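You operate a simulated robot arm through the tools that you are given. There is no shell and no other tool. Be economical: measure what you need, move in short steps, check, and stop when the job is done.

Carry out the task below with a simulated robot arm. There is one attempt and no reset: what you move stays moved.

## Task
The number pad came out faint: wipe it blank and set the force by the card.
Fine: lift knob to UP before the nest runs out; wipe with the damp black wiping pad, which goes back on the bench.
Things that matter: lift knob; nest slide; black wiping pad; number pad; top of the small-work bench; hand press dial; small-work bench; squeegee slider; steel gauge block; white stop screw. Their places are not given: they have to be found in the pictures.

Only the result counts: the job must be done as asked and must still hold three seconds after the hand-in. Knocking over, shifting, dropping, spilling or breaking anything else fails it.

## Robot
A 6-joint arm with a two-finger parallel gripper, fixed in place. Base frame: the origin is at the foot of the arm, x ahead of it, y to its left, z up. Readings come in m, degrees, newtons and seconds.
With the tool pointing down near the work surface it reaches from about 0.14 to 0.42 m from the base axis. Its first joint turns from -66.0 to 66.0 degrees. Payload 2.7 kg.
The TCP is the grasp point between the finger pads, 0.023 m short of the fingertips. In the tool frame z runs along the fingers and y along their closing line. The gripper opens to 0.094 m. The fingers are 0.038 m wide and 0.01 m thick; the gripper's body (0.054 by 0.096 m) begins 0.039 m behind the TCP.
Orientation is that of the tool frame in the base frame, as a unit quaternion [w, x, y, z]. With the fingers straight down and closing along the base's y, the tool's x points along the base's -x, its y along +y and its z along -z.

## Interface
- The arm moves only by the tool move_arm. Its arguments are lists of equal length, an entry for each row: "travel": the shift along the tool's x, y, z in m, a list of three; "turn": the turn, a rotation vector about the tool's x, y, z in degrees, a list of three; "gripper": the opening, from 0 (shut) to 1 (fully open). In form: {"travel": [[tx, ty, tz], ...], "turn": [[ax, ay, az], ...], "gripper": [gripper, ...]}. A call has 1 to 8 rows; each row shifts and turns the commanded pose from where the row before left it, along the tool's axes as they then stand. Rows are played at 5 a second. More than 0.05 m and 8.6 degrees between two rows, or a gripper value outside its range, and nothing of the call is played. Where a pose cannot be reached the arm comes as near as it can. A force on the tool above 40 N (or 10 N above the force at the start of the call, whichever is more), or a blocked arm, ends the call early, and 0.2 s more pass. Each finger travels about 0.045 m/s and halts on what it meets, pressing with about 35 N; the grip force reading is that of the motor and also rises with nothing between the fingers. The clock runs only during rows and for 0.2 s after the last one: add rows that do not move to give the fingers time. The reply holds the time, the measured pose of the TCP, the force on the tool along the base axes, the opening and the grip force, in the units named above and with some noise.
- Cameras (640 x 400 px; columns grow to the right, rows downward): "scene" is fixed at [0.0615, -0.4248, 1.3983]; the picture's right is [0.88, -0.48, 0.00], its down [-0.31, -0.56, -0.77] and it looks along [0.37, 0.67, -0.64] (base axes); focal length 245 px, centre (320, 200). "wrist" rides on the gripper at [-0.039, 0, -0.044] in the tool frame; the picture's right is [0.00, -1.00, 0.00], its down [0.97, 0.00, -0.24] and it looks along [0.24, 0.00, 0.97] (tool axes); focal length 218 px, centre (320, 200).
- grab_frame(camera): a new picture of that camera. No time passes.
- locate(camera, pixels): for up to 12 pixels [column, row] of the newest picture of that camera ("zoom" is the newest enlarged one), the place [x, y, z] in the base frame of the surface seen there, good to about 0.003 m. No time passes.
- zoom(camera, box): a new picture of the part [left, top, right, bottom] of that camera's present view, enlarged. No time passes.
- sign_off(): hands the job in; it is judged then, once.

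Go step by step. Measure first, check grasps and placings, and put right what went wrong. The budget is 80 turns and 34 pictures, counting those below and the enlarged ones. Unless the task says otherwise, let go and move clear before handing in, and close with one line.

The tools are called after "Call:" as name(argument=value, ...) on one line, values as JSON. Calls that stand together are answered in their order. move_arm: Moves the arm, as the interface text tells. Its arguments: {"type":"object","properties":{"travel":{"type":"array","items":{"type":"array","items":{"type":"number"}}},"turn":{"type":"array","items":{"type":"array","items":{"type":"number"}}},"gripper":{"type":"array","items":{"type":"number"}}},"required":["travel","turn","gripper"]} The other tools are called the same way: grab_frame (camera) takes a picture; locate (camera, pixels) gives the place of the surface under pixels of a picture; zoom (camera, box) takes an enlarged picture of a part of a camera's view; sign_off () hands the job in.

At the start:

```text
t: 0.0
tool_pos: [0.4008, -0.1372, 1.2286]
orientation: [0.0, 0.0, 1.0, 0.0]
force: [0.3, 0.1, 0.7]
finger_gap: 0.0938
grip_force: 0.1
```

scene: 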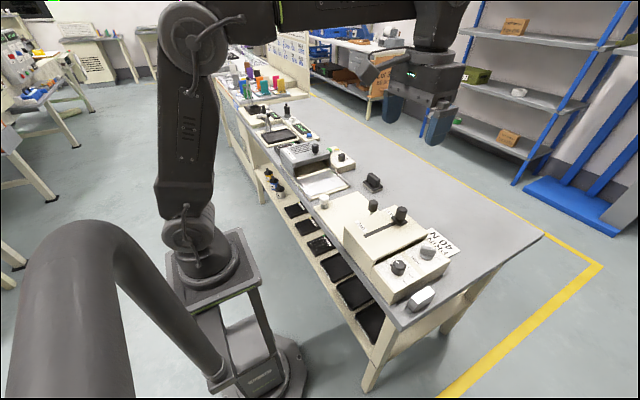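
wrist: 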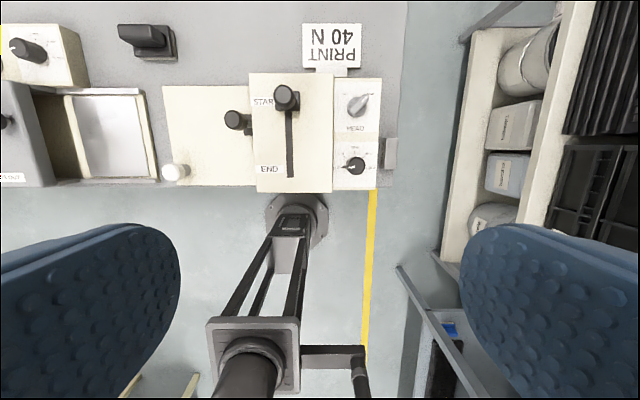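

The wrist picture shows the printer with a squeegee slider, dials and a card "PRINT 40 N". I will enlarge the views to read the labels.

Call:
zoom(camera="wrist", box=[160, 10, 420, 200])

Call:
zoom(camera="scene", box=[260, 130, 480, 320])

Call:
zoom(camera="wrist", box=[0, 0, 200, 200])

```text
2.11 times, centred on (290, 105) of wrist
```

zoom: 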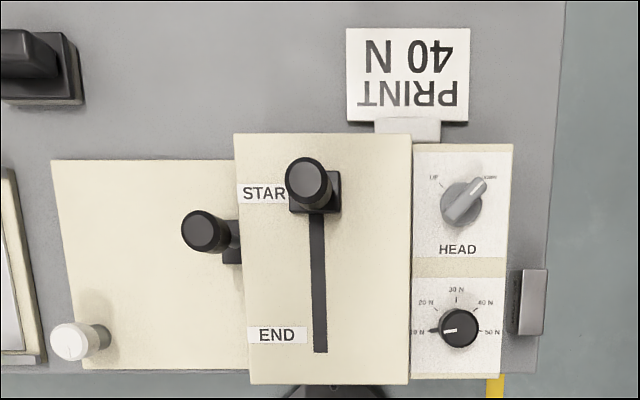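

```text
2.11 times, centred on (370, 225) of scene
```

zoom: 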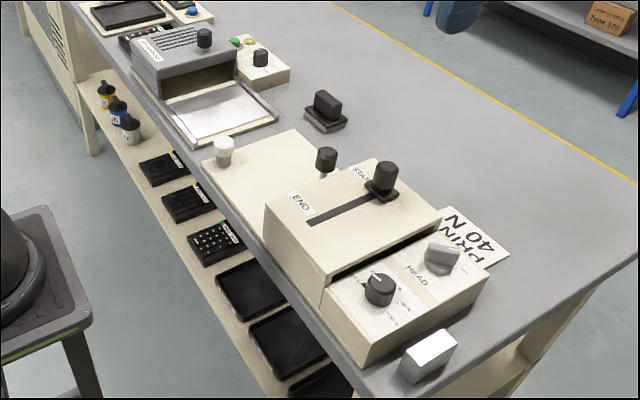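

```text
2.00 times, centred on (100, 100) of wrist
```

zoom: 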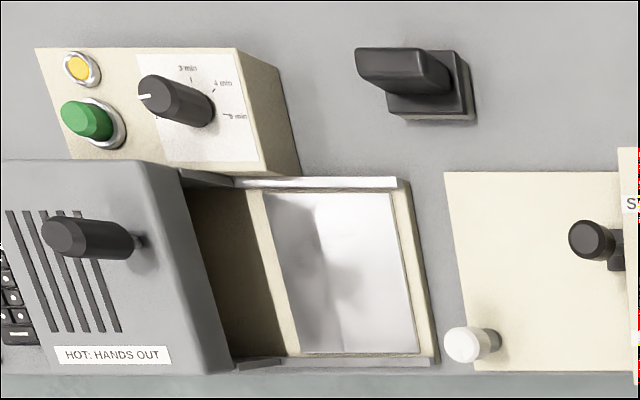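

HEAD points at DOWN, the force dial is near 10 N, and the card says 40 N. I'll measure the main features now.

Call:
locate(camera="wrist", pixels=[[358, 104], [366, 94], [355, 166], [365, 130], [235, 120], [170, 172], [286, 100], [290, 160], [200, 150], [148, 40], [390, 153], [345, 185]])

Call:
locate(camera="scene", pixels=[[398, 266], [428, 252], [373, 204], [374, 213], [399, 213], [324, 199], [423, 293], [372, 180], [413, 275], [350, 208], [440, 268], [362, 225]])

Call:
zoom(camera="wrist", box=[325, 70, 405, 190])

```text
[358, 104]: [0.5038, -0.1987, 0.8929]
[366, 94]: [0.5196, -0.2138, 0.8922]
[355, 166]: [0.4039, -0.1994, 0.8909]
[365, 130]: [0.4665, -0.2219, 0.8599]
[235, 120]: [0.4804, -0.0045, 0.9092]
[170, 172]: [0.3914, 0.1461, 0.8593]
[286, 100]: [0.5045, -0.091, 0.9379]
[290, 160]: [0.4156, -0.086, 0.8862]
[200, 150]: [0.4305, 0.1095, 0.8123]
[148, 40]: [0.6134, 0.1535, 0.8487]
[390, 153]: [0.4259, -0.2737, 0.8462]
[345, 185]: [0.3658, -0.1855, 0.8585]
```

```text
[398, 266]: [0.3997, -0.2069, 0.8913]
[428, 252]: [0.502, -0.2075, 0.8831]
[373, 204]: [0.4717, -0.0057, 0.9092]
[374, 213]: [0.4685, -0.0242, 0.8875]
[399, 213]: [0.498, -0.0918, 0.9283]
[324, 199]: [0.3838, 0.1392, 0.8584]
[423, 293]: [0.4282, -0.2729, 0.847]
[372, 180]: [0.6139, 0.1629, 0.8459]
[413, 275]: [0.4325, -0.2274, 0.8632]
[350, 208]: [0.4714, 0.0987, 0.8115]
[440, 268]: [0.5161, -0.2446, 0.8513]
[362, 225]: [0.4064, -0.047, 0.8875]
```

```text
3.33 times, centred on (365, 130) of wrist
```

zoom: 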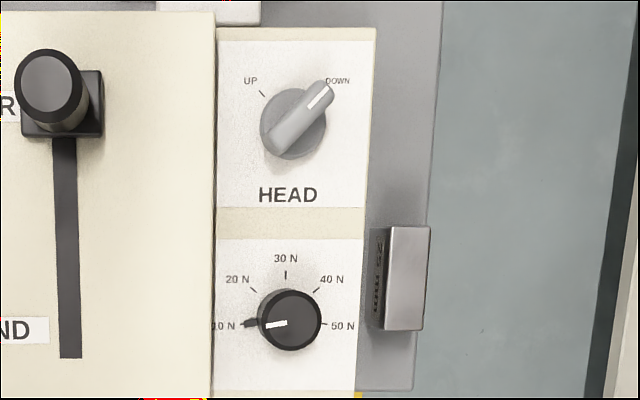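

The lift knob is near (0.50, -0.20), the dial near (0.40, -0.20) and the slide knob near (0.475, -0.005). I'll move above the lift knob for a closer look.

Call:
move_arm(travel=[[-0.015, -0.009, 0.03], [-0.015, -0.009, 0.03], [-0.015, -0.009, 0.03], [-0.015, -0.009, 0.03], [-0.015, -0.009, 0.03], [0, -0.009, 0.03], [0, 0, 0]], turn=[[0, 0, 0], [0, 0, 0], [0, 0, 0], [0, 0, 0], [0, 0, 0], [0, 0, 0], [0, 0, 0]], gripper=[1, 1, 1, 1, 1, 1, 1])

Call:
grab_frame(camera="wrist")

```text
t: 1.6
tool_pos: [0.4744, -0.1901, 1.0484]
orientation: [0.0, 0.0, 1.0, 0.0]
force: [-0.6, -0.3, 0.0]
finger_gap: 0.0939
grip_force: 0.0
```

```text
27 pictures are left
```

wrist: 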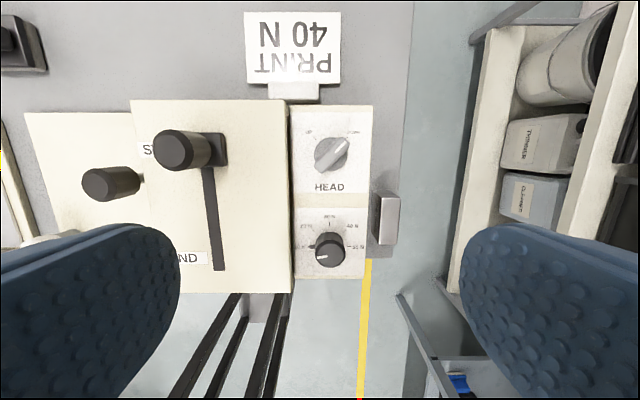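

Both dials are visible in the middle of this frame. I'll enlarge them to get exact centres.

Call:
zoom(camera="wrist", box=[285, 100, 405, 280])

Call:
locate(camera="wrist", pixels=[[331, 154], [317, 165], [341, 144], [330, 250], [318, 253], [289, 200], [180, 148], [112, 183], [212, 230], [373, 110], [329, 219], [352, 232]])

```text
2.22 times, centred on (345, 190) of wrist
```

zoom: 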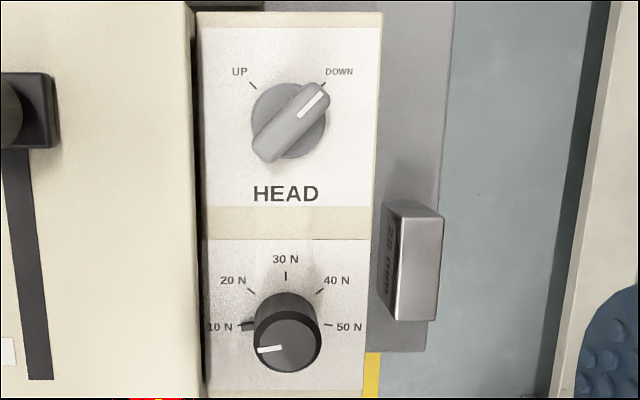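

```text
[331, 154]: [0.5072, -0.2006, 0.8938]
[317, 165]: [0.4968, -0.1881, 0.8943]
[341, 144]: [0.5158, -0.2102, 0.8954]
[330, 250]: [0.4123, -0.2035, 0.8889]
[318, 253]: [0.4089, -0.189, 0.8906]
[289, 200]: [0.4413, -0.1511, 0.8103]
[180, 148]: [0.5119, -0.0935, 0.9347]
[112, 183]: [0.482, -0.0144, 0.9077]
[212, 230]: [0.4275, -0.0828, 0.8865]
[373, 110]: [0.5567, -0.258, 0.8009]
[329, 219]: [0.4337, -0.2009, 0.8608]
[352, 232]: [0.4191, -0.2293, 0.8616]
```

I'll measure the knob outlines and tick marks through the enlarged picture.

Call:
locate(camera="zoom", pixels=[[320, 93], [264, 152], [300, 103], [253, 86], [323, 83], [286, 275], [250, 291], [320, 292], [247, 325], [327, 324], [290, 343], [262, 349]])

Call:
locate(camera="zoom", pixels=[[294, 121], [280, 132], [303, 108], [289, 320], [265, 340], [317, 340], [290, 367], [320, 150], [196, 200], [205, 200], [415, 215], [430, 300]])

```text
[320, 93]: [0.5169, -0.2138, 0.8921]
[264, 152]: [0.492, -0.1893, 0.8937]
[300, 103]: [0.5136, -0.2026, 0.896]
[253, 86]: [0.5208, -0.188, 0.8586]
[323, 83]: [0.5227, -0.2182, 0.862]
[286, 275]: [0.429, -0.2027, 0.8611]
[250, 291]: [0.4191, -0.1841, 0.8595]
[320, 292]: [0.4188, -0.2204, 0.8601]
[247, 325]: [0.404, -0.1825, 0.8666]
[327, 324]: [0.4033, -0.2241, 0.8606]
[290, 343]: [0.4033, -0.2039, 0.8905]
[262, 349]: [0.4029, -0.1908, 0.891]
```

```text
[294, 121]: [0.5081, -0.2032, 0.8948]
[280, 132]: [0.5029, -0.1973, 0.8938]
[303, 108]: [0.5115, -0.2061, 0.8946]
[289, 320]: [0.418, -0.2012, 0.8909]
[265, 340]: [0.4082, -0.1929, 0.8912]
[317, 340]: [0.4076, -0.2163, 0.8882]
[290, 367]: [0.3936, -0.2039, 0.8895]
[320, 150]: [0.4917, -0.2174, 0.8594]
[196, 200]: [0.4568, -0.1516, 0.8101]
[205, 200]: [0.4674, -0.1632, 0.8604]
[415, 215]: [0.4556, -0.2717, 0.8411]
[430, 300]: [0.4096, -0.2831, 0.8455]
```

The lift bar runs from (0.517, -0.214) to (0.492, -0.189), so its centre is (0.5045, -0.2015). I'll go above it, turn the tool 45° so the fingers straddle the bar, and narrow the opening.

Call:
move_arm(travel=[[-0.03, -0.0114, 0.03], [0, 0, 0.03], [0, 0, 0.02], [0, 0, 0], [0, 0, 0], [0, 0, 0], [0, 0, 0]], turn=[[0, 0, 0], [0, 0, 7.5], [0, 0, 7.5], [0, 0, 7.5], [0, 0, 7.5], [0, 0, 7.5], [0, 0, 7.5]], gripper=[0.4, 0.4, 0.4, 0.4, 0.4, 0.4, 0.4])

Call:
grab_frame(camera="wrist")

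```text
t: 3.2
tool_pos: [0.5057, -0.2026, 0.97]
orientation: [0.001, 0.383, 0.924, 0.0]
force: [0.1, 0.2, -0.7]
finger_gap: 0.0374
grip_force: 0.0
```

```text
25 pictures are left
```

wrist: 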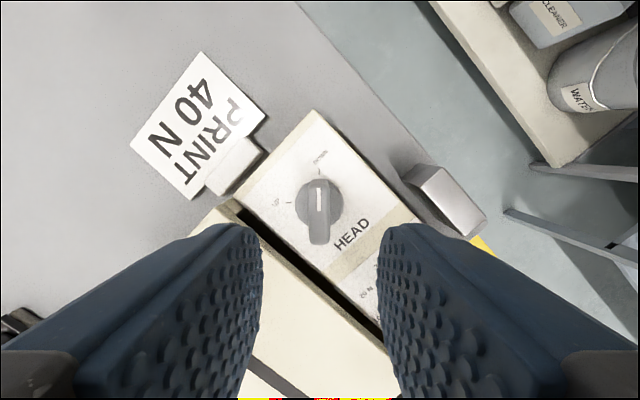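

The bar is upright in the image at column 319, centred between the fingers. I'll go down 0.07 m and close on it.

Call:
move_arm(travel=[[0, 0, 0.03], [0, 0, 0.025], [0, 0, 0.015], [0, 0, 0], [0, 0, 0], [0, 0, 0], [0, 0, 0]], turn=[[0, 0, 0], [0, 0, 0], [0, 0, 0], [0, 0, 0], [0, 0, 0], [0, 0, 0], [0, 0, 0]], gripper=[0.4, 0.4, 0.4, 0.1, 0, 0, 0])

```text
t: 4.8
tool_pos: [0.5055, -0.2028, 0.8995]
orientation: [0.001, 0.383, 0.924, 0.0]
force: [-2.3, -0.6, -4.9]
finger_gap: 0.013
grip_force: 45.6
```

The bar is gripped with a 13 mm gap. Next I'll turn it 90° counter-clockwise as seen from above, in two parts.

Call:
move_arm(travel=[[0, 0, 0], [0, 0, 0], [0, 0, 0], [0, 0, 0], [0, 0, 0], [0, 0, 0]], turn=[[0, 0, -7.5], [0, 0, -7.5], [0, 0, -7.5], [0, 0, -7.5], [0, 0, -7.5], [0, 0, -7.5]], gripper=[0, 0, 0, 0, 0, 0])

Call:
move_arm(travel=[[0, 0, 0], [0, 0, 0], [0, 0, 0], [0, 0, 0], [0, 0, 0], [0, 0, 0], [0, 0, 0]], turn=[[0, 0, -7.5], [0, 0, -7.5], [0, 0, -7.5], [0, 0, -7.5], [0, 0, -7.5], [0, 0, -7.5], [0, 0, 0]], gripper=[0, 0, 0, 0, 0, 0, 0])

```text
t: 6.2
tool_pos: [0.5056, -0.2016, 0.9]
orientation: [0.0, -0.001, 1.0, 0.001]
force: [-8.9, 12.2, 6.6]
finger_gap: 0.0129
grip_force: 44.9
```

```text
t: 7.8
tool_pos: [0.5059, -0.2023, 0.8999]
orientation: [0.0, -0.383, 0.924, 0.0]
force: [-3.9, 26.6, 14.2]
finger_gap: 0.0129
grip_force: 45.0
```

The turn played out fully with the grip held. I'll open a little, rise and look.

Call:
move_arm(travel=[[0, 0, 0], [0, 0, 0], [0, 0, -0.03], [0, 0, -0.04], [0, 0, 0]], turn=[[0, 0, 0], [0, 0, 0], [0, 0, 0], [0, 0, 0], [0, 0, 0]], gripper=[0.35, 0.35, 0.35, 0.35, 0.35])

Call:
zoom(camera="wrist", box=[220, 80, 460, 240])

```text
t: 9.0
tool_pos: [0.506, -0.2038, 0.9681]
orientation: [-0.001, -0.383, 0.924, 0.0]
force: [0.5, -0.6, 0.0]
finger_gap: 0.0329
grip_force: 0.1
```

```text
2.50 times, centred on (340, 160) of wrist
```

zoom: 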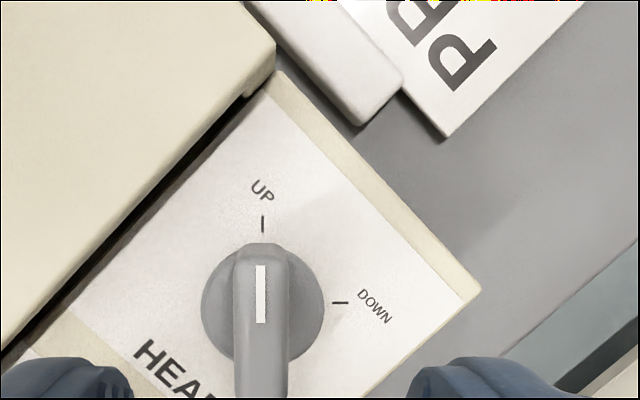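

The pointer is on UP. Now I'll move above the force dial and pre-turn to about -75°, so that the 150° clockwise turn fits in one grip.

Call:
move_arm(travel=[[0.0238, 0.0238, 0], [0.0238, 0.0238, 0], [0.0238, 0.0238, 0], [0, 0, 0], [0, 0, 0], [0, 0, 0], [0, 0, 0], [0, 0, 0]], turn=[[0, 0, 0], [0, 0, 0], [0, 0, 0], [0, 0, -7.5], [0, 0, -7.5], [0, 0, -7.5], [0, 0, -7.5], [0, 0, 0]], gripper=[0.5, 0.5, 0.5, 0.5, 0.5, 0.5, 0.5, 0.5])

Call:
grab_frame(camera="wrist")

```text
t: 10.8
tool_pos: [0.4051, -0.204, 0.9699]
orientation: [0.0, -0.61, 0.793, 0.0]
force: [0.1, 0.0, 0.2]
finger_gap: 0.0469
grip_force: 0.0
```

```text
23 pictures are left
```

wrist: 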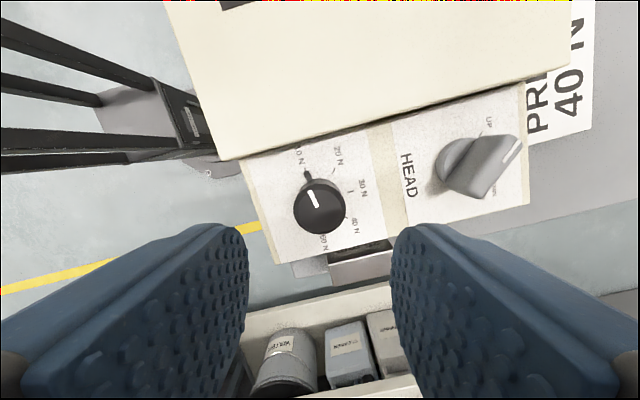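

The dial top is centred at about (320, 205). I'll check its centre before going down.

Call:
locate(camera="wrist", pixels=[[320, 209], [298, 209], [342, 209], [320, 190], [320, 229], [309, 175], [333, 171], [352, 192], [344, 216]])

```text
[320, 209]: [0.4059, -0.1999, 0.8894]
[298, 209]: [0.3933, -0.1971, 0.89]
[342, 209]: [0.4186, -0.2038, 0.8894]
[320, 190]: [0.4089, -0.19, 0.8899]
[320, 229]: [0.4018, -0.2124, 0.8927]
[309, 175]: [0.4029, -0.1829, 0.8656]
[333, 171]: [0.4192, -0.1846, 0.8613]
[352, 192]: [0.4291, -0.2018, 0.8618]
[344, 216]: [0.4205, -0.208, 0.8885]
```

The centre is about (0.4055, -0.2018). I'll nudge over, go down with the tips at about z = 0.867, and close.

Call:
move_arm(travel=[[-0.0018, 0, 0.03], [0, 0, 0.03], [0, 0, 0.019], [0, 0, 0], [0, 0, 0], [0, 0, 0], [0, 0, 0]], turn=[[0, 0, 0], [0, 0, 0], [0, 0, 0], [0, 0, 0], [0, 0, 0], [0, 0, 0], [0, 0, 0]], gripper=[0.5, 0.5, 0.5, 0.2, 0, 0, 0])

```text
t: 12.4
tool_pos: [0.4043, -0.2022, 0.8892]
orientation: [0.0, -0.609, 0.793, 0.001]
force: [-0.6, 0.3, -5.9]
finger_gap: 0.0317
grip_force: 44.9
```

The dial is gripped with a 32 mm gap. I'll turn it clockwise by 150° in 7.5° rows.

Call:
move_arm(travel=[[0, 0, 0], [0, 0, 0], [0, 0, 0], [0, 0, 0], [0, 0, 0], [0, 0, 0], [0, 0, 0]], turn=[[0, 0, 7.5], [0, 0, 7.5], [0, 0, 7.5], [0, 0, 7.5], [0, 0, 7.5], [0, 0, 7.5], [0, 0, 7.5]], gripper=[0, 0, 0, 0, 0, 0, 0])

Call:
move_arm(travel=[[0, 0, 0], [0, 0, 0], [0, 0, 0], [0, 0, 0], [0, 0, 0], [0, 0, 0], [0, 0, 0]], turn=[[0, 0, 7.5], [0, 0, 7.5], [0, 0, 7.5], [0, 0, 7.5], [0, 0, 7.5], [0, 0, 7.5], [0, 0, 7.5]], gripper=[0, 0, 0, 0, 0, 0, 0])

Call:
move_arm(travel=[[0, 0, 0], [0, 0, 0], [0, 0, 0], [0, 0, 0], [0, 0, 0], [0, 0, 0], [0, 0, 0]], turn=[[0, 0, 7.5], [0, 0, 7.5], [0, 0, 7.5], [0, 0, 7.5], [0, 0, 7.5], [0, 0, 7.5], [0, 0, 0]], gripper=[0, 0, 0, 0, 0, 0, 0])

Call:
move_arm(travel=[[0, 0, 0], [0, 0, 0], [0, 0, -0.03], [0, 0, -0.04], [0, 0, 0]], turn=[[0, 0, 0], [0, 0, 0], [0, 0, 0], [0, 0, 0], [0, 0, 0]], gripper=[0.5, 0.5, 0.5, 0.5, 0.5])

Call:
zoom(camera="wrist", box=[220, 100, 460, 260])

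```text
t: 14.0
tool_pos: [0.4066, -0.2027, 0.8898]
orientation: [-0.001, -0.193, 0.981, 0.0]
force: [6.4, -10.9, -31.8]
finger_gap: 0.0317
grip_force: 44.5
```

```text
t: 15.6
tool_pos: [0.405, -0.201, 0.8897]
orientation: [-0.001, 0.26, 0.966, -0.001]
force: [5.8, -17.5, -29.6]
finger_gap: 0.0318
grip_force: 44.9
```

```text
t: 17.2
tool_pos: [0.405, -0.2028, 0.8904]
orientation: [0.0, 0.61, 0.792, -0.001]
force: [6.4, -17.8, -26.4]
finger_gap: 0.0316
grip_force: 44.7
```

```text
t: 18.4
tool_pos: [0.4058, -0.2021, 0.9615]
orientation: [-0.001, 0.609, 0.793, 0.0]
force: [-0.2, 0.1, -0.4]
finger_gap: 0.0469
grip_force: 0.2
```

```text
2.50 times, centred on (340, 180) of wrist
```

zoom: 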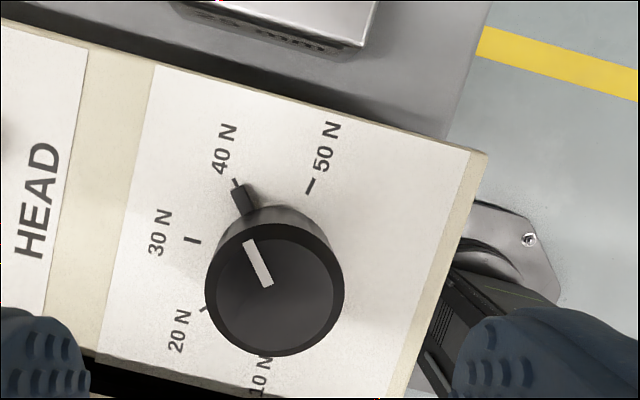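

The dial nib sits on the 40 N tick. Next I'll rise, turn back to yaw 0 and go above the nest slide knob.

Call:
move_arm(travel=[[0, 0, -0.02], [0, 0, -0.02], [0, 0, -0.02], [0, 0, -0.02], [0, 0, -0.01], [0, 0, 0], [0, 0, 0], [0, 0, 0]], turn=[[0, 0, -7.5], [0, 0, -7.5], [0, 0, -7.5], [0, 0, -7.5], [0, 0, -7.5], [0, 0, -7.5], [0, 0, -7.5], [0, 0, -7.5]], gripper=[0.5, 0.5, 0.5, 0.5, 0.5, 0.5, 0.5, 0.5])

Call:
move_arm(travel=[[0, 0, 0], [0, 0, 0], [-0.0135, 0.04, 0], [-0.0135, 0.04, 0], [-0.0135, 0.04, 0], [-0.0135, 0.04, 0], [-0.0135, 0.04, 0], [0, 0, 0]], turn=[[0, 0, -7.5], [0, 0, -7.5], [0, 0, 0], [0, 0, 0], [0, 0, 0], [0, 0, 0], [0, 0, 0], [0, 0, 0]], gripper=[0.5, 0.5, 0.5, 0.5, 0.5, 0.5, 0.5, 0.5])

Call:
grab_frame(camera="wrist")

```text
t: 20.2
tool_pos: [0.4048, -0.2021, 1.0515]
orientation: [0.001, 0.129, 0.992, 0.0]
force: [-1.1, -0.3, -0.4]
finger_gap: 0.0469
grip_force: 0.1
```

```text
t: 22.0
tool_pos: [0.4736, -0.0007, 1.0514]
orientation: [-0.001, 0.0, 1.0, -0.001]
force: [1.0, -0.1, -0.3]
finger_gap: 0.047
grip_force: 0.1
```

```text
21 pictures are left
```

wrist: 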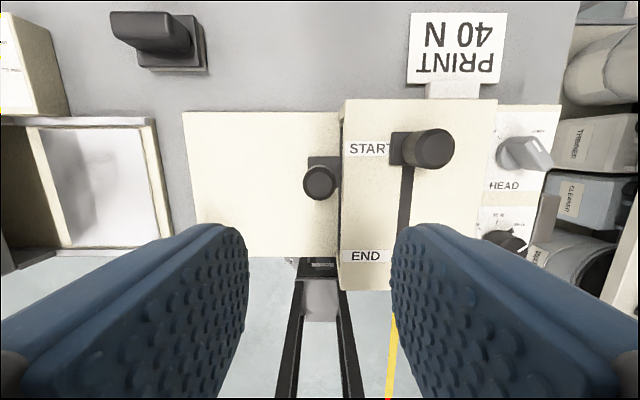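

Call:
zoom(camera="wrist", box=[180, 100, 420, 260])

Call:
locate(camera="wrist", pixels=[[319, 183], [305, 183], [333, 183], [319, 196], [315, 160], [338, 160], [343, 200], [186, 113], [192, 210], [250, 160], [435, 150], [336, 250]])

```text
2.50 times, centred on (300, 180) of wrist
```

zoom: 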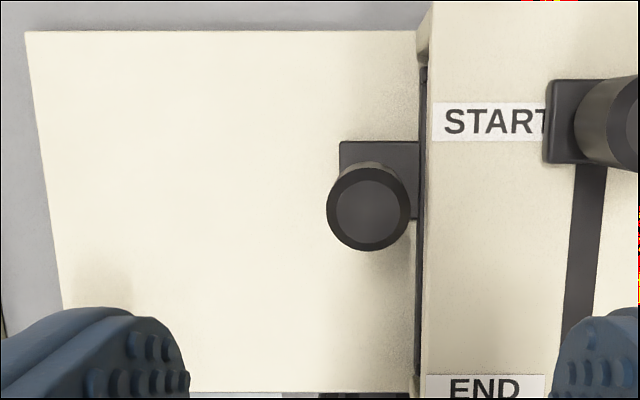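

```text
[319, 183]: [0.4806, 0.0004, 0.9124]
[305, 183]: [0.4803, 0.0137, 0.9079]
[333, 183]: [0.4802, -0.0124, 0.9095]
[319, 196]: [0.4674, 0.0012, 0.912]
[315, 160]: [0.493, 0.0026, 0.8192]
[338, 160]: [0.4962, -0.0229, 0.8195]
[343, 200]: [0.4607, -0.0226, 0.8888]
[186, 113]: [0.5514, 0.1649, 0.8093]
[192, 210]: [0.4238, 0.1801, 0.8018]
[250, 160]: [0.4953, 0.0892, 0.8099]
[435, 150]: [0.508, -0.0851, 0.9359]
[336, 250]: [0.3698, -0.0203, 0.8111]
```

The slide knob is centred at (0.4805, 0.000) with its top at z = 0.911. The press body beside it tops out at 0.888, so I'll grip the knob head with the fingertips at about 0.892.

Call:
move_arm(travel=[[-0.007, 0, 0.04], [0, 0, 0.04], [0, 0, 0.035], [0, 0, 0.021], [0, 0, 0], [0, 0, 0], [0, 0, 0], [0, 0, 0]], turn=[[0, 0, 0], [0, 0, 0], [0, 0, 0], [0, 0, 0], [0, 0, 0], [0, 0, 0], [0, 0, 0], [0, 0, 0]], gripper=[0.55, 0.55, 0.55, 0.55, 0.3, 0, 0, 0])

```text
t: 23.8
tool_pos: [0.4793, -0.0008, 0.9145]
orientation: [0.0, -0.001, 1.0, 0.0]
force: [0.2, 17.0, -3.9]
finger_gap: 0.0295
grip_force: 45.3
```

The knob is gripped with a 29.5 mm gap. I'll draw it gently along +y in small rows.

Call:
move_arm(travel=[[0, 0.01, 0], [0, 0.01, 0], [0, 0.01, 0], [0, 0.01, 0], [0, 0.01, 0], [0, 0, 0]], turn=[[0, 0, 0], [0, 0, 0], [0, 0, 0], [0, 0, 0], [0, 0, 0], [0, 0, 0]], gripper=[0, 0, 0, 0, 0, 0])

Call:
grab_frame(camera="scene")

```text
t: 25.2
tool_pos: [0.479, 0.0495, 0.9146]
orientation: [-0.001, -0.001, 1.0, 0.001]
force: [1.3, -1.2, -7.4]
finger_gap: 0.0294
grip_force: 45.1
```

```text
19 pictures are left
```

scene: 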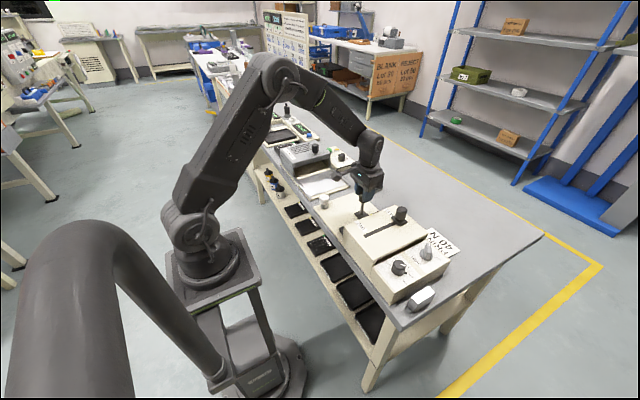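

The slide follows with little force. I'll keep going in small rows.

Call:
move_arm(travel=[[0, 0.01, 0], [0, 0.01, 0], [0, 0.01, 0], [0, 0.01, 0], [0, 0.01, 0], [0, 0, 0]], turn=[[0, 0, 0], [0, 0, 0], [0, 0, 0], [0, 0, 0], [0, 0, 0], [0, 0, 0]], gripper=[0, 0, 0, 0, 0, 0])

Call:
zoom(camera="scene", box=[280, 150, 440, 270])

```text
t: 26.6
tool_pos: [0.4793, 0.0971, 0.9147]
orientation: [-0.001, 0.0, 1.0, 0.0]
force: [1.5, -1.9, -17.6]
finger_gap: 0.0295
grip_force: 45.1
```

```text
3.33 times, centred on (360, 210) of scene
```

zoom: 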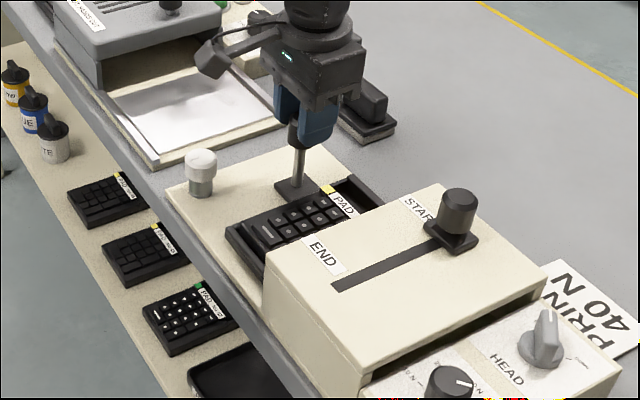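

The number pad is coming out in its tray. I'll keep drawing until it meets the stop, checking forces.

Call:
move_arm(travel=[[0, 0.01, 0], [0, 0.01, 0], [0, 0.01, 0], [0, 0.005, 0], [0, 0, 0]], turn=[[0, 0, 0], [0, 0, 0], [0, 0, 0], [0, 0, 0], [0, 0, 0]], gripper=[0, 0, 0, 0, 0])

Call:
zoom(camera="scene", box=[280, 150, 440, 270])

```text
t: 27.8
tool_pos: [0.4792, 0.1341, 0.9143]
orientation: [0.0, 0.0, 1.0, 0.0]
force: [-4.3, -1.1, -19.3]
finger_gap: 0.0296
grip_force: 45.1
```

```text
3.33 times, centred on (360, 210) of scene
```

zoom: 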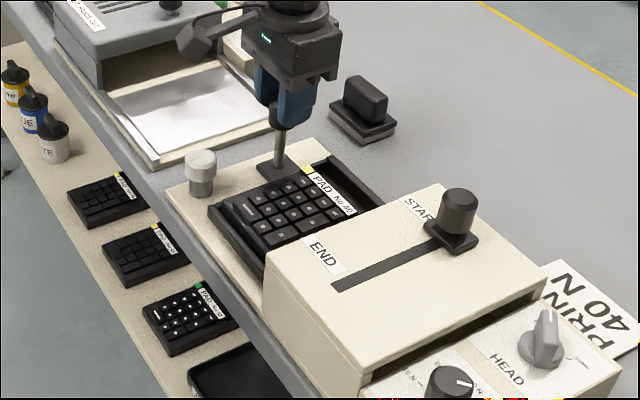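

The pad is nearly out and the stop isn't reached yet. I'll carry on in 5 mm rows.

Call:
move_arm(travel=[[0, 0.005, 0], [0, 0.005, 0], [0, 0.005, 0], [0, 0.005, 0], [0, 0.005, 0], [0, 0, 0]], turn=[[0, 0, 0], [0, 0, 0], [0, 0, 0], [0, 0, 0], [0, 0, 0], [0, 0, 0]], gripper=[0, 0, 0, 0, 0, 0])

```text
t: 29.0
tool_pos: [0.4796, 0.149, 0.9142]
orientation: [-0.004, 0.003, 1.0, -0.005]
force: [-1.5, -6.9, 0.8]
finger_gap: 0.0296
grip_force: 44.8
stopped in row 5: the force on the tool passed its limit (the readings are from after the stop); the commanded pose is now the measured one
```

It reached its stop at y ≈ 0.149. I'll release, rise straight up and look.

Call:
move_arm(travel=[[0, 0, 0], [0, 0, 0], [0, 0, -0.03], [0, 0, -0.04], [0, 0, -0.04], [0, 0, 0]], turn=[[0, 0, 0], [0, 0, 0], [0, 0, 0], [0, 0, 0], [0, 0, 0], [0, 0, 0]], gripper=[0.55, 0.55, 0.55, 0.55, 0.55, 0.55])

Call:
grab_frame(camera="wrist")

Call:
zoom(camera="scene", box=[300, 160, 420, 250])

```text
t: 30.4
tool_pos: [0.4793, 0.1522, 1.0245]
orientation: [-0.004, 0.003, 1.0, -0.004]
force: [-1.1, -0.8, -0.1]
finger_gap: 0.0514
grip_force: 0.0
```

```text
16 pictures are left
```

wrist: 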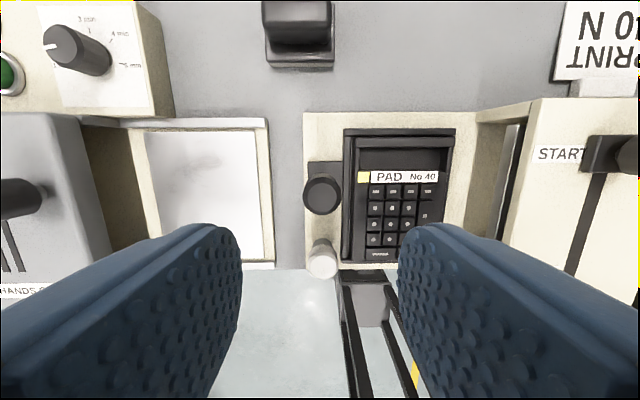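

```text
4.44 times, centred on (360, 205) of scene
```

zoom: 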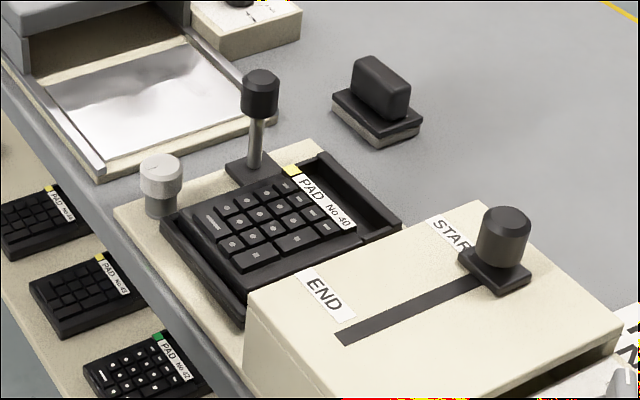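

The number pad is fully out, with keys at columns 365–437, rows 183–262. I'll measure it and the wiping pad.

Call:
locate(camera="wrist", pixels=[[376, 192], [428, 192], [372, 240], [408, 208], [380, 255], [360, 170], [438, 172], [350, 200], [447, 150], [365, 262], [322, 190], [400, 155]])

Call:
locate(camera="zoom", pixels=[[380, 70], [356, 85], [409, 88], [382, 110], [335, 92], [380, 145], [422, 125], [214, 226], [238, 262], [305, 200], [335, 245], [248, 200]])

```text
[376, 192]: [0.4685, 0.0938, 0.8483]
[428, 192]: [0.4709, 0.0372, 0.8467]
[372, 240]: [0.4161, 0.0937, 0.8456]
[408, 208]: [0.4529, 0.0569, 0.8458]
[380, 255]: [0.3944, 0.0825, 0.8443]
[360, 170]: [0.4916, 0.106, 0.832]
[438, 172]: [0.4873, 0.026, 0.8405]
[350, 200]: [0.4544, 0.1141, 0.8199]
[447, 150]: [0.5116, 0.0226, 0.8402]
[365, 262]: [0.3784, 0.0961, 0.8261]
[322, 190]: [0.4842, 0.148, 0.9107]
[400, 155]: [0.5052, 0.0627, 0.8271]
```

```text
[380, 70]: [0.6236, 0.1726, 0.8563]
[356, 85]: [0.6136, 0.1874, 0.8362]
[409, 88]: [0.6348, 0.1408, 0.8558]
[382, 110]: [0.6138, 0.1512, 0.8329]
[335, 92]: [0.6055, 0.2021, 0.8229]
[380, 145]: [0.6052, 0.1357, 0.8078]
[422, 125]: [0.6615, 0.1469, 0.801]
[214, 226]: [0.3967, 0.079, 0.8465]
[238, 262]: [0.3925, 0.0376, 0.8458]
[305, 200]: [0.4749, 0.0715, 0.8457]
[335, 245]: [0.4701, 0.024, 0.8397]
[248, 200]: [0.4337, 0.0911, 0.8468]
```

Key tops are at z ≈ 0.846, over x 0.385–0.478 and y 0.03–0.10. I'll move toward the wiping pad and look from above.

Call:
move_arm(travel=[[-0.035, 0.003, 0], [-0.035, 0.003, 0], [-0.035, 0.003, 0], [-0.025, 0, 0], [0, 0, 0]], turn=[[0, 0, 0], [0, 0, 0], [0, 0, 0], [0, 0, 0], [0, 0, 0]], gripper=[0.55, 0.55, 0.55, 0.55, 0.55])

Call:
grab_frame(camera="wrist")

```text
t: 31.6
tool_pos: [0.6044, 0.1616, 1.0207]
orientation: [-0.005, 0.003, 1.0, -0.005]
force: [0.7, 0.2, -0.3]
finger_gap: 0.0514
grip_force: 0.0
out of reach, approached as far as the arm can: row 4
```

```text
14 pictures are left
```

wrist: 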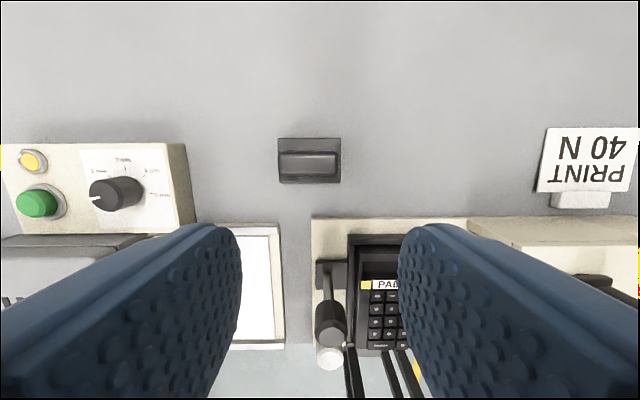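

The wiping pad's handle is at (309, 163) with its long side along y. I'll measure its outline.

Call:
zoom(camera="wrist", box=[260, 125, 356, 195])

Call:
locate(camera="wrist", pixels=[[309, 163], [283, 163], [334, 163], [309, 155], [309, 171], [280, 140], [338, 140], [280, 180], [338, 180], [309, 142], [309, 182], [309, 178]])

```text
5.71 times, centred on (308, 160) of wrist
```

zoom: 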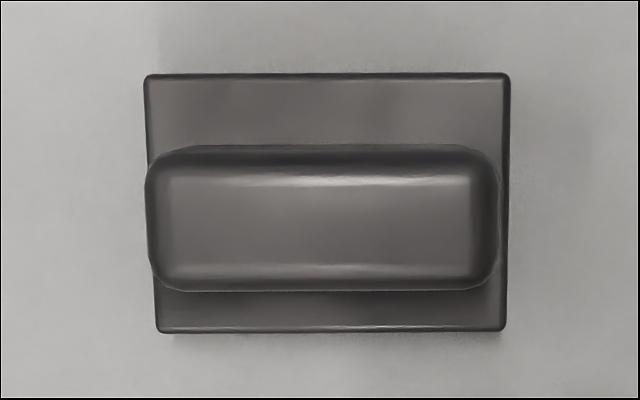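

```text
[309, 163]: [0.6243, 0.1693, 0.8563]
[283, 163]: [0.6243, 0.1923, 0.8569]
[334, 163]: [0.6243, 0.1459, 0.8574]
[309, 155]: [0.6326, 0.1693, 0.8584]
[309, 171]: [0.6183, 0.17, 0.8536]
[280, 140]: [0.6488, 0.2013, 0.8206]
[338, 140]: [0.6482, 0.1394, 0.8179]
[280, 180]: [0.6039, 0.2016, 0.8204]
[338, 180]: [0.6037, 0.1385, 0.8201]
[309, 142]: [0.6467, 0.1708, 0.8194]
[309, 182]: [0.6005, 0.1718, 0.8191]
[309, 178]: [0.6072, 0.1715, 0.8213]
```

The handle is centred at (0.625, 0.169), about 22 mm thick along x, with its top at 0.857 and the base top at 0.820. I'll take out the small tilt, lower to about 0.95 and yaw +90° so the fingers close along x.

Call:
move_arm(travel=[[0, 0, 0.02], [0, 0, 0.02], [0, 0, 0.02], [0, 0, 0.01], [0, 0, 0], [0, 0, 0], [0, 0, 0], [0, 0, 0]], turn=[[-0.57, -0.57, -0.34], [0, 0, 8.2], [0, 0, 8.2], [0, 0, 8.2], [0, 0, 8.2], [0, 0, 8.2], [0, 0, 8.2], [0, 0, 8.2]], gripper=[0.5, 0.5, 0.5, 0.5, 0.5, 0.5, 0.5, 0.5])

Call:
move_arm(travel=[[0, 0, 0], [0, 0, 0], [0, 0, 0], [0, 0, 0], [0.0075, 0.0205, 0], [0, 0, 0]], turn=[[0, 0, 8.2], [0, 0, 8.2], [0, 0, 8.2], [0, 0, 8.0], [0, 0, 0], [0, 0, 0]], gripper=[0.5, 0.5, 0.5, 0.5, 0.5, 0.5])

Call:
grab_frame(camera="wrist")

```text
t: 33.4
tool_pos: [0.6042, 0.1584, 0.95]
orientation: [0.002, 0.481, 0.877, 0.001]
force: [0.2, 0.5, 0.1]
finger_gap: 0.047
grip_force: 0.0
```

```text
t: 34.8
tool_pos: [0.6189, 0.1643, 0.9497]
orientation: [0.001, 0.707, 0.707, 0.002]
force: [-0.3, -0.7, -0.5]
finger_gap: 0.047
grip_force: 0.0
out of reach, approached as far as the arm can: row 5
```

```text
12 pictures are left
```

wrist: 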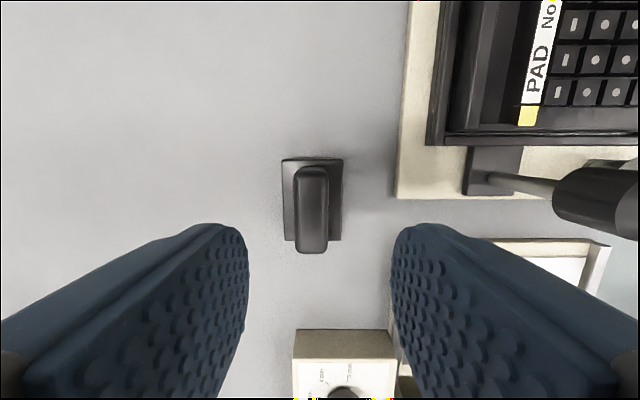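

The reach limit shows at x = 0.619 and should ease lower down. I'll lower 0.04 m (tips still above the handle) and read the pose.

Call:
move_arm(travel=[[0, 0, 0.02], [0, 0, 0.02], [0, 0, 0]], turn=[[0, 0, 0], [0, 0, 0], [0, 0, 0]], gripper=[0.5, 0.5, 0.5])

```text
t: 35.6
tool_pos: [0.6178, 0.1636, 0.9101]
orientation: [0.002, 0.707, 0.707, 0.0]
force: [-0.2, 0.6, 0.5]
finger_gap: 0.0471
grip_force: 0.0
```

Call:
move_arm(travel=[[0.005, 0.0068, 0], [0, 0, 0]], turn=[[0, 0, 0], [0, 0, 0]], gripper=[0.5, 0.5])

```text
t: 36.2
tool_pos: [0.6202, 0.1675, 0.909]
orientation: [0.001, 0.706, 0.708, 0.001]
force: [-0.4, 0.0, 0.4]
finger_gap: 0.047
grip_force: 0.0
out of reach, approached as far as the arm can: row 1
```

At z = 0.91 I get x = 0.620. The fingers still straddle the handle (0.614–0.637), so I'll lower further and try the remaining 4 mm.

Call:
move_arm(travel=[[0, 0, 0.02], [0, 0, 0.02], [0, 0.004, 0], [0, 0, 0]], turn=[[0, 0, 0], [0, 0, 0], [0, 0, 0], [0, 0, 0]], gripper=[0.55, 0.55, 0.55, 0.55])

```text
t: 37.2
tool_pos: [0.6211, 0.1668, 0.8706]
orientation: [0.001, 0.707, 0.707, 0.001]
force: [-0.6, -0.9, -0.2]
finger_gap: 0.0518
grip_force: 0.0
out of reach, approached as far as the arm can: row 3
```

x = 0.621 is close enough, since the fingers will draw the pad in a few millimetres. I'll go down to 0.850 and close.

Call:
move_arm(travel=[[0, 0, 0.012], [0, 0, 0.008], [0, 0, 0], [0, 0, 0], [0, 0, 0], [0, 0, 0]], turn=[[0, 0, 0], [0, 0, 0], [0, 0, 0], [0, 0, 0], [0, 0, 0], [0, 0, 0]], gripper=[0.55, 0.55, 0.3, 0, 0, 0])

```text
t: 38.6
tool_pos: [0.6214, 0.1681, 0.8496]
orientation: [0.0, 0.706, 0.708, 0.001]
force: [0.2, -0.9, 1.5]
finger_gap: 0.0232
grip_force: 35.0
```

The pad is gripped by its handle. I'll lift it while drawing inward, then carry it over to y ≈ 0.066.

Call:
move_arm(travel=[[0, 0, -0.01], [0, -0.01, -0.02], [0, -0.01, -0.03], [0, -0.01, -0.02], [-0.034, 0, 0], [-0.034, 0, 0], [-0.034, 0, 0], [0, 0, 0]], turn=[[0, 0, 0], [0, 0, 0], [0, 0, 0], [0, 0, 0], [0, 0, 0], [0, 0, 0], [0, 0, 0], [0, 0, 0]], gripper=[0, 0, 0, 0, 0, 0, 0, 0])

Call:
zoom(camera="scene", box=[300, 130, 440, 235])

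```text
t: 40.4
tool_pos: [0.5915, 0.0642, 0.9289]
orientation: [0.001, 0.706, 0.708, 0.001]
force: [0.2, 0.3, -0.1]
finger_gap: 0.0001
grip_force: 35.3
```

```text
3.81 times, centred on (370, 182) of scene
```

zoom: 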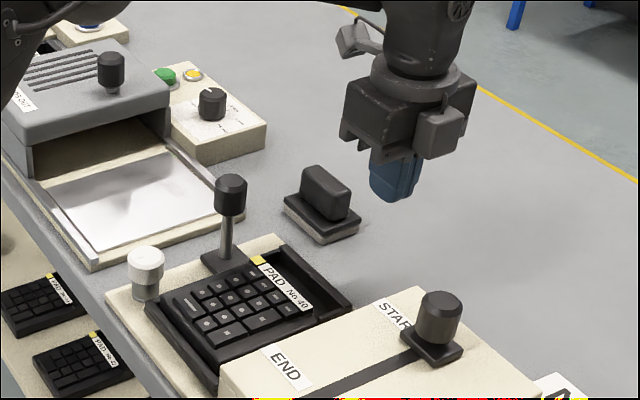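

The gap reads 0 and the scene shows the pad still on the bench at (322, 205) in the enlarged view, so it slipped out. I'll locate it again.

Call:
locate(camera="zoom", pixels=[[325, 185], [305, 172], [347, 190], [322, 205], [312, 168], [335, 215], [286, 203], [322, 237], [358, 228], [303, 190], [330, 220], [320, 242]])

Call:
move_arm(travel=[[0.034, 0, -0.01], [0.034, 0, -0.02], [0.03, 0, -0.02], [0, 0, 0]], turn=[[0, 0, 0], [0, 0, 0], [0, 0, 0], [0, 0, 0]], gripper=[0.55, 0.55, 0.55, 0.55])

Call:
zoom(camera="wrist", box=[240, 120, 400, 240])

```text
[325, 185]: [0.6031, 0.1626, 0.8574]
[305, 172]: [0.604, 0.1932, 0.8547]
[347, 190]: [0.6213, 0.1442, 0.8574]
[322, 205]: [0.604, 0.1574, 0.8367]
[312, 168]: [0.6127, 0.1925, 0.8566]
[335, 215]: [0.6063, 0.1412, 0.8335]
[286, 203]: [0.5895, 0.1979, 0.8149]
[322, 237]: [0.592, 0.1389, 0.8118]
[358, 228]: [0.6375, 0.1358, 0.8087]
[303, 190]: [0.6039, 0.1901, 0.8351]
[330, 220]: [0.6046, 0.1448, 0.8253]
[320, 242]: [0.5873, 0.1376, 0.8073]
```

```text
t: 41.4
tool_pos: [0.5935, 0.1628, 0.9796]
orientation: [0.0, 0.707, 0.707, 0.001]
force: [-0.2, 0.6, -0.1]
finger_gap: 0.0516
grip_force: 0.1
```

```text
3.33 times, centred on (320, 180) of wrist
```

zoom: 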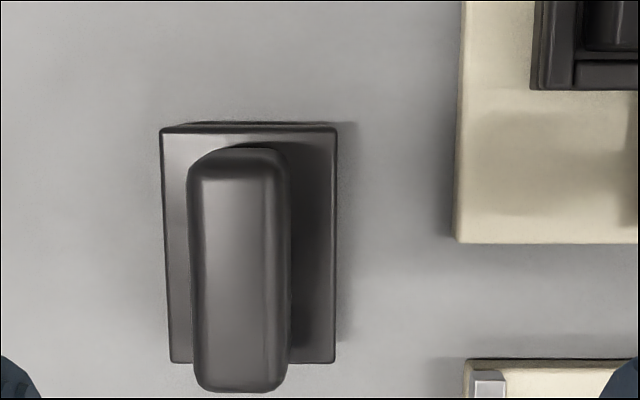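

The pad was only dragged about 12 mm inward, still upright and now in easier reach. I'll measure the handle again for a centred grip.

Call:
locate(camera="zoom", pixels=[[240, 250], [194, 250], [284, 250], [215, 250], [265, 250], [238, 175], [238, 370], [168, 250], [332, 200], [325, 345], [325, 140], [180, 350]])

```text
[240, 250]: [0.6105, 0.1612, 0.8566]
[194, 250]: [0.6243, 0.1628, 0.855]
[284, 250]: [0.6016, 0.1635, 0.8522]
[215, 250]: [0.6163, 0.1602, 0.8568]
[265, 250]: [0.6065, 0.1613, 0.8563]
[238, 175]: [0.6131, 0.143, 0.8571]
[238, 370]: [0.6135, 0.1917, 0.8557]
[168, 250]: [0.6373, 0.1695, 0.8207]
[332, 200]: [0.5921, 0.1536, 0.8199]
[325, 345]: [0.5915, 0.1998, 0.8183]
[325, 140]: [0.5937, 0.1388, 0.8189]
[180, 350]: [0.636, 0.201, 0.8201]
```

The handle is centred at (0.613, 0.167). I'll go down in stages, centre on it, and close at z ≈ 0.847 with a longer dwell.

Call:
move_arm(travel=[[0, 0, 0.035], [0, 0, 0.035], [0.0042, 0.0195, 0], [0, 0, 0.03], [0, 0, 0.02], [0, 0, 0.012], [0, 0, 0]], turn=[[0, 0, 0], [0, 0, 0], [0, 0, 0], [0, 0, 0], [0, 0, 0], [0, 0, 0], [0, 0, 0]], gripper=[0.5, 0.5, 0.5, 0.5, 0.5, 0.5, 0.5])

Call:
move_arm(travel=[[0, 0, 0], [0, 0, 0], [0, 0, 0], [0, 0, 0], [0, 0, 0], [0, 0, 0]], turn=[[0, 0, 0], [0, 0, 0], [0, 0, 0], [0, 0, 0], [0, 0, 0], [0, 0, 0]], gripper=[0.3, 0.15, 0, 0, 0, 0])

Call:
move_arm(travel=[[0, 0, -0.003], [0, 0, -0.003], [0, 0, -0.003], [0, 0, 0]], turn=[[0, 0, 0], [0, 0, 0], [0, 0, 0], [0, 0, 0]], gripper=[0, 0, 0, 0])

```text
t: 43.0
tool_pos: [0.6118, 0.1673, 0.8469]
orientation: [0.001, 0.706, 0.708, 0.001]
force: [-0.2, 0.2, -0.5]
finger_gap: 0.0469
grip_force: 0.1
```

```text
t: 44.4
tool_pos: [0.612, 0.1667, 0.8466]
orientation: [0.001, 0.706, 0.708, 0.001]
force: [-1.0, 0.5, -0.6]
finger_gap: 0.0236
grip_force: 34.8
```

```text
t: 45.4
tool_pos: [0.6105, 0.1674, 0.8567]
orientation: [0.001, 0.706, 0.708, 0.001]
force: [0.1, 0.2, -0.6]
finger_gap: 0.0232
grip_force: 35.4
```

The grip is 23 mm after rising 9 mm. I'll check in the scene whether the pad came up with it.

Call:
zoom(camera="scene", box=[320, 150, 400, 200])

```text
8.00 times, centred on (360, 175) of scene
```

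zoom: 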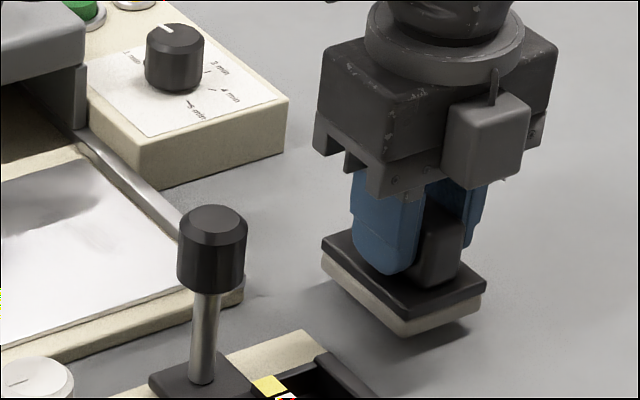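

The pad appears to be off the bench, with its base tight under the fingertips. I'll lift slowly in small rows and check the gap.

Call:
move_arm(travel=[[0, 0, -0.005], [0, 0, -0.005], [0, 0, -0.008], [0, 0, -0.008], [0, -0.004, -0.01], [0, -0.004, -0.01], [0, -0.004, -0.01], [0, 0, 0]], turn=[[0, 0, 0], [0, 0, 0], [0, 0, 0], [0, 0, 0], [0, 0, 0], [0, 0, 0], [0, 0, 0], [0, 0, 0]], gripper=[0, 0, 0, 0, 0, 0, 0, 0])

```text
t: 47.2
tool_pos: [0.5974, 0.1687, 0.9143]
orientation: [0.001, 0.707, 0.707, 0.002]
force: [1.7, 0.1, -0.8]
finger_gap: 0.0238
grip_force: 35.2
```

Held, with the gap steady at 23.8 mm at z = 0.914. I'll carry it slowly to y ≈ 0.066 and then in over the keys.

Call:
move_arm(travel=[[-0.0147, 0, -0.003], [-0.0147, 0, -0.003], [-0.0147, 0, 0], [-0.0147, 0, 0], [-0.0147, 0, 0], [-0.0147, 0, 0], [-0.0147, 0, 0], [0, 0, 0]], turn=[[0, 0, 0], [0, 0, 0], [0, 0, 0], [0, 0, 0], [0, 0, 0], [0, 0, 0], [0, 0, 0], [0, 0, 0]], gripper=[0, 0, 0, 0, 0, 0, 0, 0])

Call:
move_arm(travel=[[0, -0.018, 0], [0, -0.018, 0], [0, -0.018, 0], [0, -0.018, 0], [0, -0.018, 0], [0, -0.018, 0], [0, -0.018, 0], [0, -0.018, 0]], turn=[[0, 0, 0], [0, 0, 0], [0, 0, 0], [0, 0, 0], [0, 0, 0], [0, 0, 0], [0, 0, 0], [0, 0, 0]], gripper=[0, 0, 0, 0, 0, 0, 0, 0])

Call:
zoom(camera="scene", box=[310, 160, 420, 240])

```text
t: 49.0
tool_pos: [0.5984, 0.0651, 0.9207]
orientation: [0.001, 0.706, 0.708, 0.001]
force: [-0.4, 0.3, -0.6]
finger_gap: 0.0233
grip_force: 35.1
```

```text
t: 50.8
tool_pos: [0.455, 0.0628, 0.9176]
orientation: [0.001, 0.706, 0.708, 0.001]
force: [-0.8, -0.4, 0.0]
finger_gap: 0.0234
grip_force: 35.4
```

```text
5.00 times, centred on (365, 200) of scene
```

zoom: 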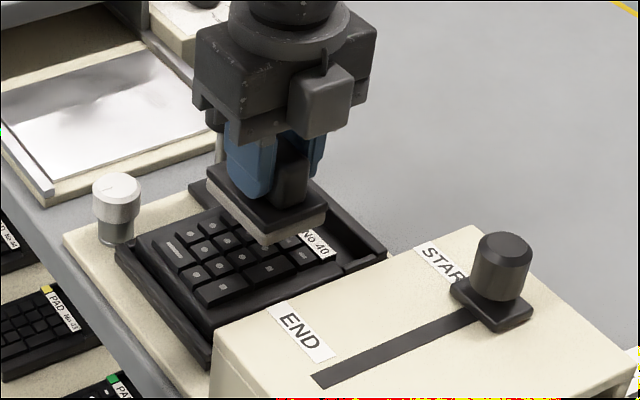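

The pad is over the keys with its underside at about 0.871. I'll lower slowly to contact, watching the force.

Call:
move_arm(travel=[[0.003, 0, 0.008], [0, 0, 0.008], [0, 0, 0.004], [0, 0, 0.002], [0, 0, 0.001], [0, 0, 0.001], [0, 0, 0]], turn=[[0, 0, 0], [0, 0, 0], [0, 0, 0], [0, 0, 0], [0, 0, 0], [0, 0, 0], [0, 0, 0]], gripper=[0, 0, 0, 0, 0, 0, 0])

```text
t: 52.4
tool_pos: [0.4574, 0.0682, 0.8961]
orientation: [0.002, 0.707, 0.708, 0.002]
force: [-0.4, 0.5, -1.2]
finger_gap: 0.0234
grip_force: 34.8
```

Call:
move_arm(travel=[[0, 0, 0.001], [0, 0, 0.001], [0, 0, 0.001], [0, 0, 0]], turn=[[0, 0, 0], [0, 0, 0], [0, 0, 0], [0, 0, 0]], gripper=[0, 0, 0, 0])

```text
t: 53.4
tool_pos: [0.4541, 0.069, 0.8918]
orientation: [0.001, 0.707, 0.707, 0.002]
force: [-0.7, 0.2, 1.7]
finger_gap: 0.0234
grip_force: 34.6
```

Contact is beginning, with fz up by about 3 N. I'll add 1 mm and sweep toward -x and back.

Call:
move_arm(travel=[[0, 0, 0.001], [0, -0.008, 0], [0, -0.01, 0], [0, -0.01, 0], [0, -0.01, 0], [0, -0.01, 0], [0, 0, 0]], turn=[[0, 0, 0], [0, 0, 0], [0, 0, 0], [0, 0, 0], [0, 0, 0], [0, 0, 0], [0, 0, 0]], gripper=[0, 0, 0, 0, 0, 0, 0])

```text
t: 55.0
tool_pos: [0.4076, 0.0679, 0.8916]
orientation: [0.002, 0.706, 0.708, 0.003]
force: [8.4, -0.8, 24.4]
finger_gap: 0.0236
grip_force: 35.6
```

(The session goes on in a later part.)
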